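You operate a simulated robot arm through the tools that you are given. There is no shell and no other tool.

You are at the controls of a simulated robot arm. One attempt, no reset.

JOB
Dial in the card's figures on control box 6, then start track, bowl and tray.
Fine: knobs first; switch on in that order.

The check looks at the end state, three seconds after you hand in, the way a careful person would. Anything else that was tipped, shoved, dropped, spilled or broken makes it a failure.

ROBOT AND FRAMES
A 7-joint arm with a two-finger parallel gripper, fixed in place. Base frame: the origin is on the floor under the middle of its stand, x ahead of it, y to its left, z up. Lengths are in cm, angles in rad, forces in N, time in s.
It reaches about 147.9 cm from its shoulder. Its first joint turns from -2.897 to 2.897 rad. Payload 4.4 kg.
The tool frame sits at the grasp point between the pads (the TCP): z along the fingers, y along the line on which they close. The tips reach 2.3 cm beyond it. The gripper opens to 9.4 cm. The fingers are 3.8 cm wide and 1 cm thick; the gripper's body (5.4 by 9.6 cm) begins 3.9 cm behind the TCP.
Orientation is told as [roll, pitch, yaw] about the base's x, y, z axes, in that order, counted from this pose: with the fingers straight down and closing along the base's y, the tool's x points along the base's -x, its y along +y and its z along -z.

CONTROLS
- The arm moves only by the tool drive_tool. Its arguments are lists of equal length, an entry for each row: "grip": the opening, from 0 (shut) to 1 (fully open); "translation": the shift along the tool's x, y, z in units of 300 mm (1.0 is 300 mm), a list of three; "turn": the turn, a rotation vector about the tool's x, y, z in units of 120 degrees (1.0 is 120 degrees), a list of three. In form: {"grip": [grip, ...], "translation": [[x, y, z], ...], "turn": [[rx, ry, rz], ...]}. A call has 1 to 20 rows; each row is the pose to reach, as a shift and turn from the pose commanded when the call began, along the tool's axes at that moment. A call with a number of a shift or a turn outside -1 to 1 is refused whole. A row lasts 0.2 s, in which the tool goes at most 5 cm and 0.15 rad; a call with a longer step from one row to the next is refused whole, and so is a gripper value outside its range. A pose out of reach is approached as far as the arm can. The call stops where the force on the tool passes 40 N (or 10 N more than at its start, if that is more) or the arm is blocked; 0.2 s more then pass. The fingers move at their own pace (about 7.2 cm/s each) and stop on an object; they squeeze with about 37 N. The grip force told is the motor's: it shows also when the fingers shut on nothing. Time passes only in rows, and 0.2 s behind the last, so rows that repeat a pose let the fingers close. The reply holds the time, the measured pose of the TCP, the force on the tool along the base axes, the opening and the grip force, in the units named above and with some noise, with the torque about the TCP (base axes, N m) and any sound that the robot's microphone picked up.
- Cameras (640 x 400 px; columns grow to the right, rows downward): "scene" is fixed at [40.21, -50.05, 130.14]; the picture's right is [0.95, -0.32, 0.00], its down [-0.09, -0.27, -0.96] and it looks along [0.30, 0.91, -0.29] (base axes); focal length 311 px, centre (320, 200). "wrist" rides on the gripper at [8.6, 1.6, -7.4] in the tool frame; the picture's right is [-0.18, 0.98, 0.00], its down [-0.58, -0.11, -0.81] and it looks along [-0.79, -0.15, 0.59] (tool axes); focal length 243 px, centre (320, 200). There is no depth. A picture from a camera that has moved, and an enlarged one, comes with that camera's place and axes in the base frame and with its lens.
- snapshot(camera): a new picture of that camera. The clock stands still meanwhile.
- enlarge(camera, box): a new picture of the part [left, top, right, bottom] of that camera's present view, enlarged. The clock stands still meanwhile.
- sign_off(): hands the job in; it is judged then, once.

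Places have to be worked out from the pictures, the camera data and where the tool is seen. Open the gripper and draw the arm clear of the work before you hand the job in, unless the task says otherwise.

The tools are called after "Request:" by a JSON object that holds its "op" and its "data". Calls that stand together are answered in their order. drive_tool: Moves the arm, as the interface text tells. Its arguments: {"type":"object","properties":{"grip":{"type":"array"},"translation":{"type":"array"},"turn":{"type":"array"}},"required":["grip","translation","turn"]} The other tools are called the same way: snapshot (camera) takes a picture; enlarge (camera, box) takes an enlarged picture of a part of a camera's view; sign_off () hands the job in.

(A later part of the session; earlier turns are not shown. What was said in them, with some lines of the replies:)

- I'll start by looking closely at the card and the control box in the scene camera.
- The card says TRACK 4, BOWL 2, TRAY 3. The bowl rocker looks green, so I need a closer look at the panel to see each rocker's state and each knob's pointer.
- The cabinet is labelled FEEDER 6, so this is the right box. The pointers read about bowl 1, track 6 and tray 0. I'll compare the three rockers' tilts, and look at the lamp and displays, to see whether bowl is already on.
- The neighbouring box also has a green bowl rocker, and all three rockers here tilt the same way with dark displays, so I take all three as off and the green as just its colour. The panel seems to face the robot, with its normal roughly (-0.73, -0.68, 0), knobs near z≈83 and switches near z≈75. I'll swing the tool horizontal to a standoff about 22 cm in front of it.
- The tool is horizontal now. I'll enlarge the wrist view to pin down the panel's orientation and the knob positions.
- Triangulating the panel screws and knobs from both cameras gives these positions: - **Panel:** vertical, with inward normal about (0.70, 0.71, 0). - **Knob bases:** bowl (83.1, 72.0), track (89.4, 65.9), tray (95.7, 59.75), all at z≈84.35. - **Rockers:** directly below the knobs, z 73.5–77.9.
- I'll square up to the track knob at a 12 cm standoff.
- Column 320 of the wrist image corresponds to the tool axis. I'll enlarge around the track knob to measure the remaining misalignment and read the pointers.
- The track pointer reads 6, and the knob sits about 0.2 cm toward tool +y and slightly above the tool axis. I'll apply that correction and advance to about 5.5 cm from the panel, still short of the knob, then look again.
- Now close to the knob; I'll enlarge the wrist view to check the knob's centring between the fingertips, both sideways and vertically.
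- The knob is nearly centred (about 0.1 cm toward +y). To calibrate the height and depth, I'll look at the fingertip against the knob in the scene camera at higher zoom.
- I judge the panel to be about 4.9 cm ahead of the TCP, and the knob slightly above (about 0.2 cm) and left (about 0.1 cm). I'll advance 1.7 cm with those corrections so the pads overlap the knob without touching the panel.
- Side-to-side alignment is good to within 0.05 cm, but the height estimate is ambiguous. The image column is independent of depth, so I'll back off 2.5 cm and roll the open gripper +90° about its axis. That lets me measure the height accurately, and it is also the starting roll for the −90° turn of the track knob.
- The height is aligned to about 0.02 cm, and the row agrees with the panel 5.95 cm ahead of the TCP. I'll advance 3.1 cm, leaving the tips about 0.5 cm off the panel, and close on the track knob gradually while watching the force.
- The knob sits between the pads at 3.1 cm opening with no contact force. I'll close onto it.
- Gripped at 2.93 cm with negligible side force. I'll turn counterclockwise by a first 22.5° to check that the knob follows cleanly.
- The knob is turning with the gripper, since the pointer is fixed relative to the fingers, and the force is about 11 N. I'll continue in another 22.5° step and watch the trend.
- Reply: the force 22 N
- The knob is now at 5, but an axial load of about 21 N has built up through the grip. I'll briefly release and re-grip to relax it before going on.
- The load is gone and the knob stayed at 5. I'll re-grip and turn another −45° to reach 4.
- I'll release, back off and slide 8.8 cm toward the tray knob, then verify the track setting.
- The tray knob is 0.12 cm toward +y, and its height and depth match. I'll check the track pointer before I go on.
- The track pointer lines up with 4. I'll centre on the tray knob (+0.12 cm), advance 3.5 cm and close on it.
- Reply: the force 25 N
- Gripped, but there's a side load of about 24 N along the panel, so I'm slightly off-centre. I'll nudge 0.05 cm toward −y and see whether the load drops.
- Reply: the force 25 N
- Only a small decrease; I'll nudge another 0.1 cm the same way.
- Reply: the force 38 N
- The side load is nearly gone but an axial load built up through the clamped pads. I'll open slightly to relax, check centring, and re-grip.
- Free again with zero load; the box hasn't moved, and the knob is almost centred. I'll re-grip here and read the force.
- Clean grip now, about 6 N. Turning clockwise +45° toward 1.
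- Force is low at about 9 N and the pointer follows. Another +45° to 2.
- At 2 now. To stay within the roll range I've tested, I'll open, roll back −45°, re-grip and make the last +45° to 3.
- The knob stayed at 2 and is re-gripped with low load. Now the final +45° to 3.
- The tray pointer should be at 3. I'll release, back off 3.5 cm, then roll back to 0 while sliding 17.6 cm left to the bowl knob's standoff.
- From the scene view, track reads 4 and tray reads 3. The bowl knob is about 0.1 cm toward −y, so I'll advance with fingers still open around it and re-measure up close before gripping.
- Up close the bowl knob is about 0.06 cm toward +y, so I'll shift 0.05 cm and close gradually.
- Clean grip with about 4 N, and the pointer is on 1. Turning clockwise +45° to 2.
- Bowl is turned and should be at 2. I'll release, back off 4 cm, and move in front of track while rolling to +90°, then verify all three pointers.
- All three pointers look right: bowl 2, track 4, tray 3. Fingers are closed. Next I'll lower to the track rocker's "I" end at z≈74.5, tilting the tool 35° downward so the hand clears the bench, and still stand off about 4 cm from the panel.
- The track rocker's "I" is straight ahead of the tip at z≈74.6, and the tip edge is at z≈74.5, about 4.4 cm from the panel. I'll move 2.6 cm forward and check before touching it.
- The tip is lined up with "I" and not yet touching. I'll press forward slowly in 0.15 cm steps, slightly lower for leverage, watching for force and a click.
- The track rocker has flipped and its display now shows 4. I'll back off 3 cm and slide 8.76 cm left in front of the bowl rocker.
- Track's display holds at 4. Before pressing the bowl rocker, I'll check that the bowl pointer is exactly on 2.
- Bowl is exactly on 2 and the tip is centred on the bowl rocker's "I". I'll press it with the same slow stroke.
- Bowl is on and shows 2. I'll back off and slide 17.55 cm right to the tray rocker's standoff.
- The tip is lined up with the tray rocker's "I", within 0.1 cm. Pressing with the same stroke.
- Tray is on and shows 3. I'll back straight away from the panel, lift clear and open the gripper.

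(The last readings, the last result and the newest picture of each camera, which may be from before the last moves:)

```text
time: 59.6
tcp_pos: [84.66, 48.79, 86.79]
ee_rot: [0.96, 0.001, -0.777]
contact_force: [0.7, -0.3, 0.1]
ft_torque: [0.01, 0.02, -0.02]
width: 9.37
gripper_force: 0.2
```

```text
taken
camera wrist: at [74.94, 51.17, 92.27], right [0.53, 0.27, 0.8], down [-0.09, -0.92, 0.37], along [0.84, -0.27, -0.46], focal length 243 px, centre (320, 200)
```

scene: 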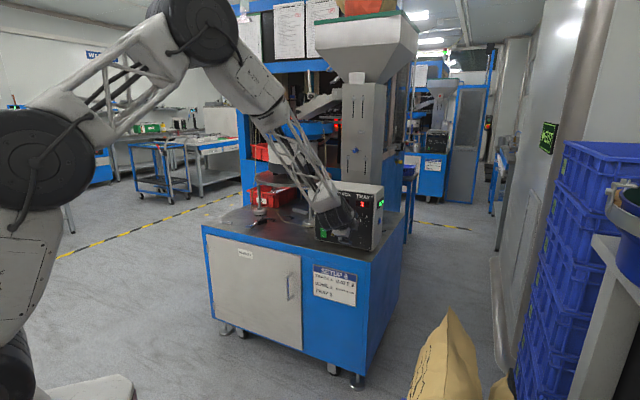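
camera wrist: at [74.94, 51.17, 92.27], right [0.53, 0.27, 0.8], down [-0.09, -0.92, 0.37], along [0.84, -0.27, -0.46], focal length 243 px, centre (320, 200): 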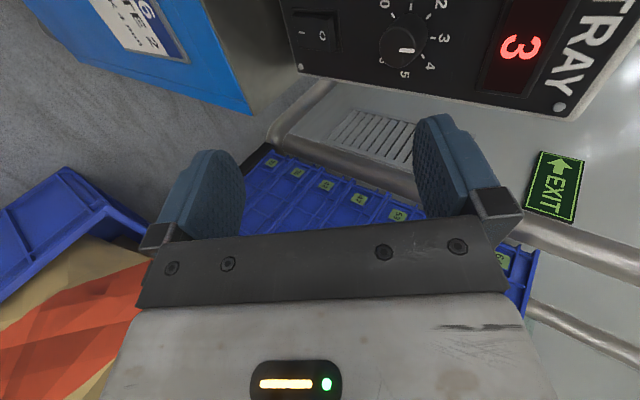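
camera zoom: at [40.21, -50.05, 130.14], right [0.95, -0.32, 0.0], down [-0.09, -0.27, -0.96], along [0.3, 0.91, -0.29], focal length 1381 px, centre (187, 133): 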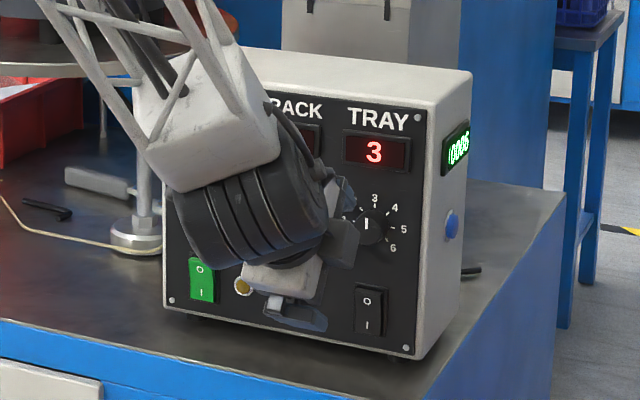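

The gripper is open and clear. I'll draw the arm further back and up so the whole panel can be seen, then check everything.

Request:
{"op": "drive_tool", "data": {"grip": [1, 1, 1, 1, 1, 1], "translation": [[0, 0.008, -0.12], [0, 0.016, -0.25], [0, 0.024, -0.38], [0, 0.032, -0.51], [0, 0.041, -0.639], [0, 0.041, -0.639]], "turn": [[0, 0, 0], [0, 0, 0], [0, 0, 0], [0, 0, 0], [0, 0, 0], [0, 0, 0]]}}

Request:
{"op": "snapshot", "data": {"camera": "scene"}}

Request:
{"op": "enlarge", "data": {"camera": "scene", "box": [310, 175, 390, 255]}}

Request:
{"op": "enlarge", "data": {"camera": "scene", "box": [220, 90, 400, 220]}}

Request:
{"op": "enlarge", "data": {"camera": "scene", "box": [370, 190, 394, 210]}}

```text
time: 61.0
tcp_pos: [74.21, 37.85, 98.85]
ee_rot: [0.958, 0.001, -0.777]
contact_force: [0.7, -0.3, 0.0]
ft_torque: [0.0, 0.0, 0.01]
width: 9.38
gripper_force: 0.1
```

```text
taken
```

scene: 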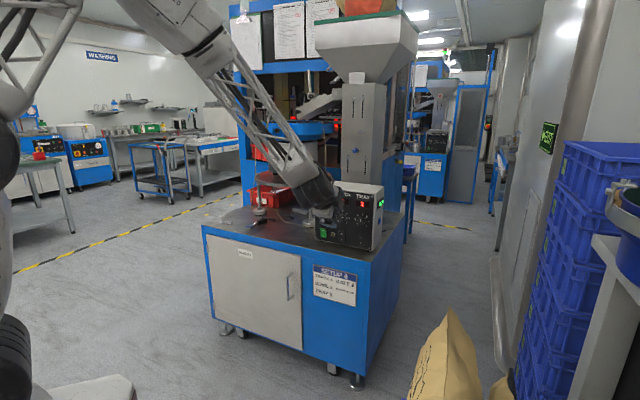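

```text
5.00 times, centred on (350, 215) of scene
camera zoom: at [40.21, -50.05, 130.14], right [0.95, -0.32, 0.0], down [-0.09, -0.27, -0.96], along [0.3, 0.91, -0.29], focal length 1553 px, centre (170, 125)
```

zoom: 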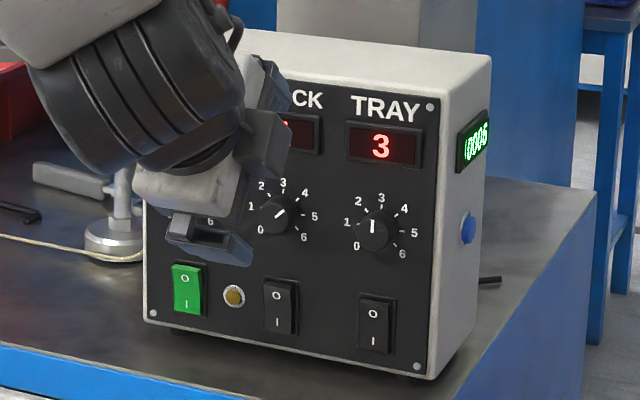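

```text
3.08 times, centred on (310, 155) of scene
camera zoom: at [40.21, -50.05, 130.14], right [0.95, -0.32, 0.0], down [-0.09, -0.27, -0.96], along [0.3, 0.91, -0.29], focal length 956 px, centre (351, 338)
```

zoom: 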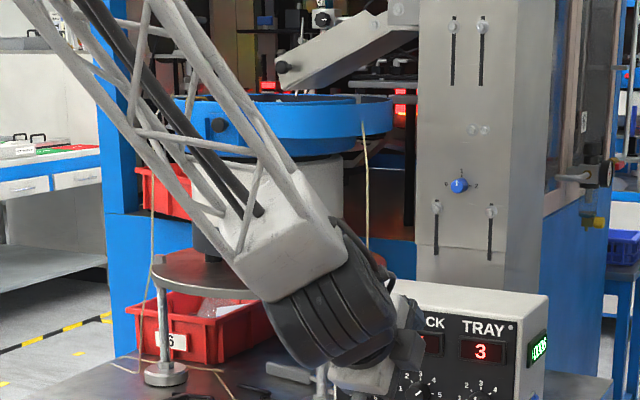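

```text
16.00 times, centred on (382, 200) of scene
camera zoom: at [40.21, -50.05, 130.14], right [0.95, -0.32, 0.0], down [-0.09, -0.27, -0.96], along [0.3, 0.91, -0.29], focal length 4971 px, centre (-672, 200)
```

zoom: 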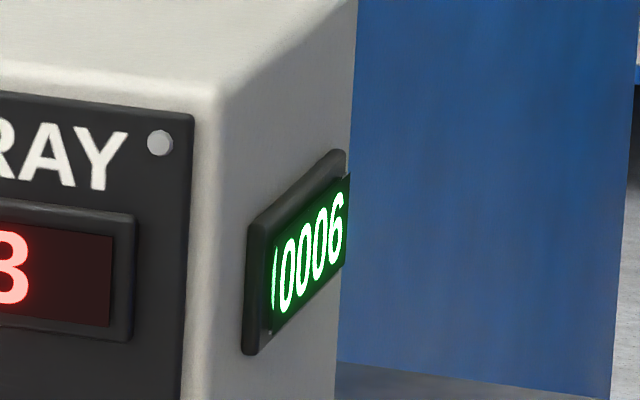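

All visible indications are good: tray 3 is lit, track and tray pointers are right, and the box and bench items look undisturbed. The counter has stopped at 0006, though, so I'll raise the arm further for an unobstructed look and let some time pass.

Request:
{"op": "drive_tool", "data": {"grip": [1, 1, 1, 1, 1, 1], "translation": [[0, 0.1, -0.07], [0, 0.2, -0.14], [0, 0.3, -0.21], [0, 0.41, -0.287], [0, 0.41, -0.287], [0, 0.41, -0.287]], "turn": [[0, 0, 0], [0, 0, 0], [0, 0, 0], [0, 0, 0], [0, 0, 0], [0, 0, 0]]}}

Request:
{"op": "enlarge", "data": {"camera": "scene", "box": [310, 175, 390, 255]}}

Request:
{"op": "enlarge", "data": {"camera": "scene", "box": [220, 90, 400, 220]}}

Request:
{"op": "enlarge", "data": {"camera": "scene", "box": [340, 140, 380, 170]}}

Request:
{"op": "enlarge", "data": {"camera": "scene", "box": [316, 186, 340, 242]}}

```text
time: 62.4
tcp_pos: [74.15, 38.18, 113.89]
ee_rot: [0.958, 0.0, -0.777]
contact_force: [-0.8, -0.1, 0.0]
ft_torque: [-0.04, -0.01, -0.01]
width: 9.41
gripper_force: 0.2
```

```text
5.00 times, centred on (350, 215) of scene
camera zoom: at [40.21, -50.05, 130.14], right [0.95, -0.32, 0.0], down [-0.09, -0.27, -0.96], along [0.3, 0.91, -0.29], focal length 1553 px, centre (170, 125)
```

zoom: 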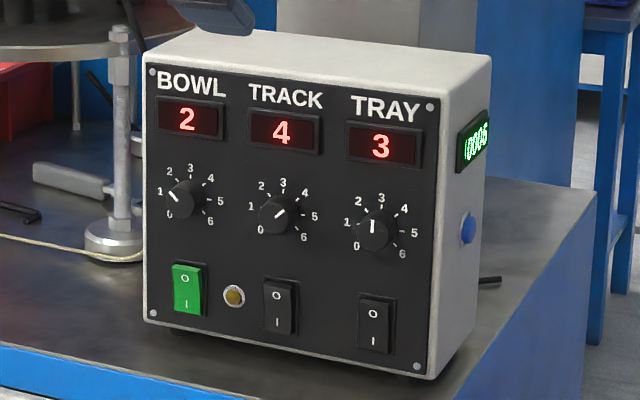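

```text
3.08 times, centred on (310, 155) of scene
camera zoom: at [40.21, -50.05, 130.14], right [0.95, -0.32, 0.0], down [-0.09, -0.27, -0.96], along [0.3, 0.91, -0.29], focal length 956 px, centre (351, 338)
```

zoom: 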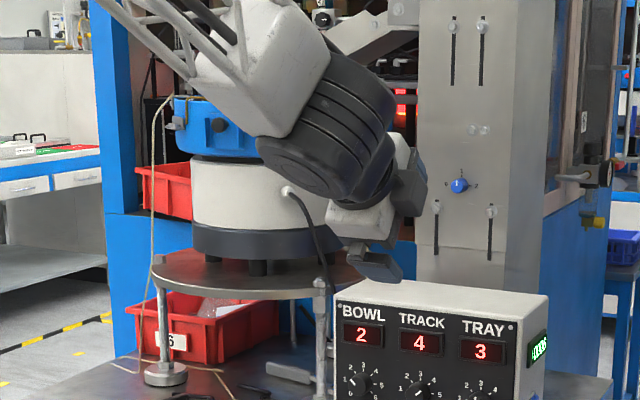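

```text
13.33 times, centred on (360, 155) of scene
camera zoom: at [40.21, -50.05, 130.14], right [0.95, -0.32, 0.0], down [-0.09, -0.27, -0.96], along [0.3, 0.91, -0.29], focal length 4142 px, centre (-213, 800)
```

zoom: 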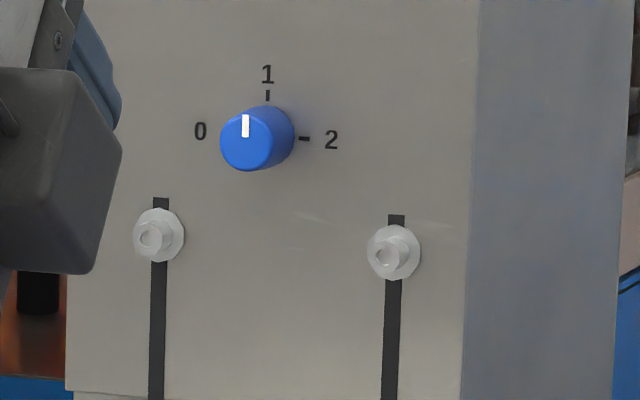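

```text
7.14 times, centred on (328, 214) of scene
camera zoom: at [40.21, -50.05, 130.14], right [0.95, -0.32, 0.0], down [-0.09, -0.27, -0.96], along [0.3, 0.91, -0.29], focal length 2219 px, centre (263, 100)
```

zoom: 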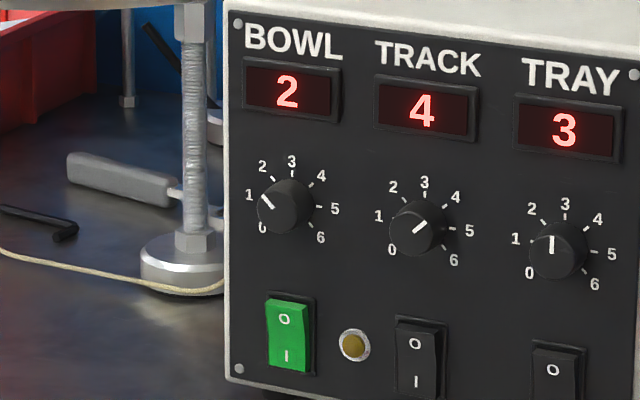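

All three displays are lit with the right values (bowl 2, track 4, tray 3), and the pointers and rockers agree. The box and bench items haven't moved, and the open gripper is well clear. The card's GATE figure belongs to the blue dial on the hopper column, not control box 6, so I leave that alone and hand in.

Request:
{"op": "sign_off", "data": {}}

```text
The job is handed in.
```

Control box 6 is set to the card's figures (track 4, bowl 2, tray 3), and all three are running. I set the knobs first, then switched on track, bowl and tray in that order. Each display lit up with its setting. The box and the things on the bench didn't move, and the arm is clear with the gripper open.

- **Gate not changed:** the card also says GATE 2. That dial is on the hopper column, not on control box 6, so I left it where it was, at 1.
- **Counter stopped:** the counter on the side of the box ran from 0 to 6 after bowl came on. It was still at 6 about five seconds after tray came on. I don't know why, and I didn't press the blue button below it.
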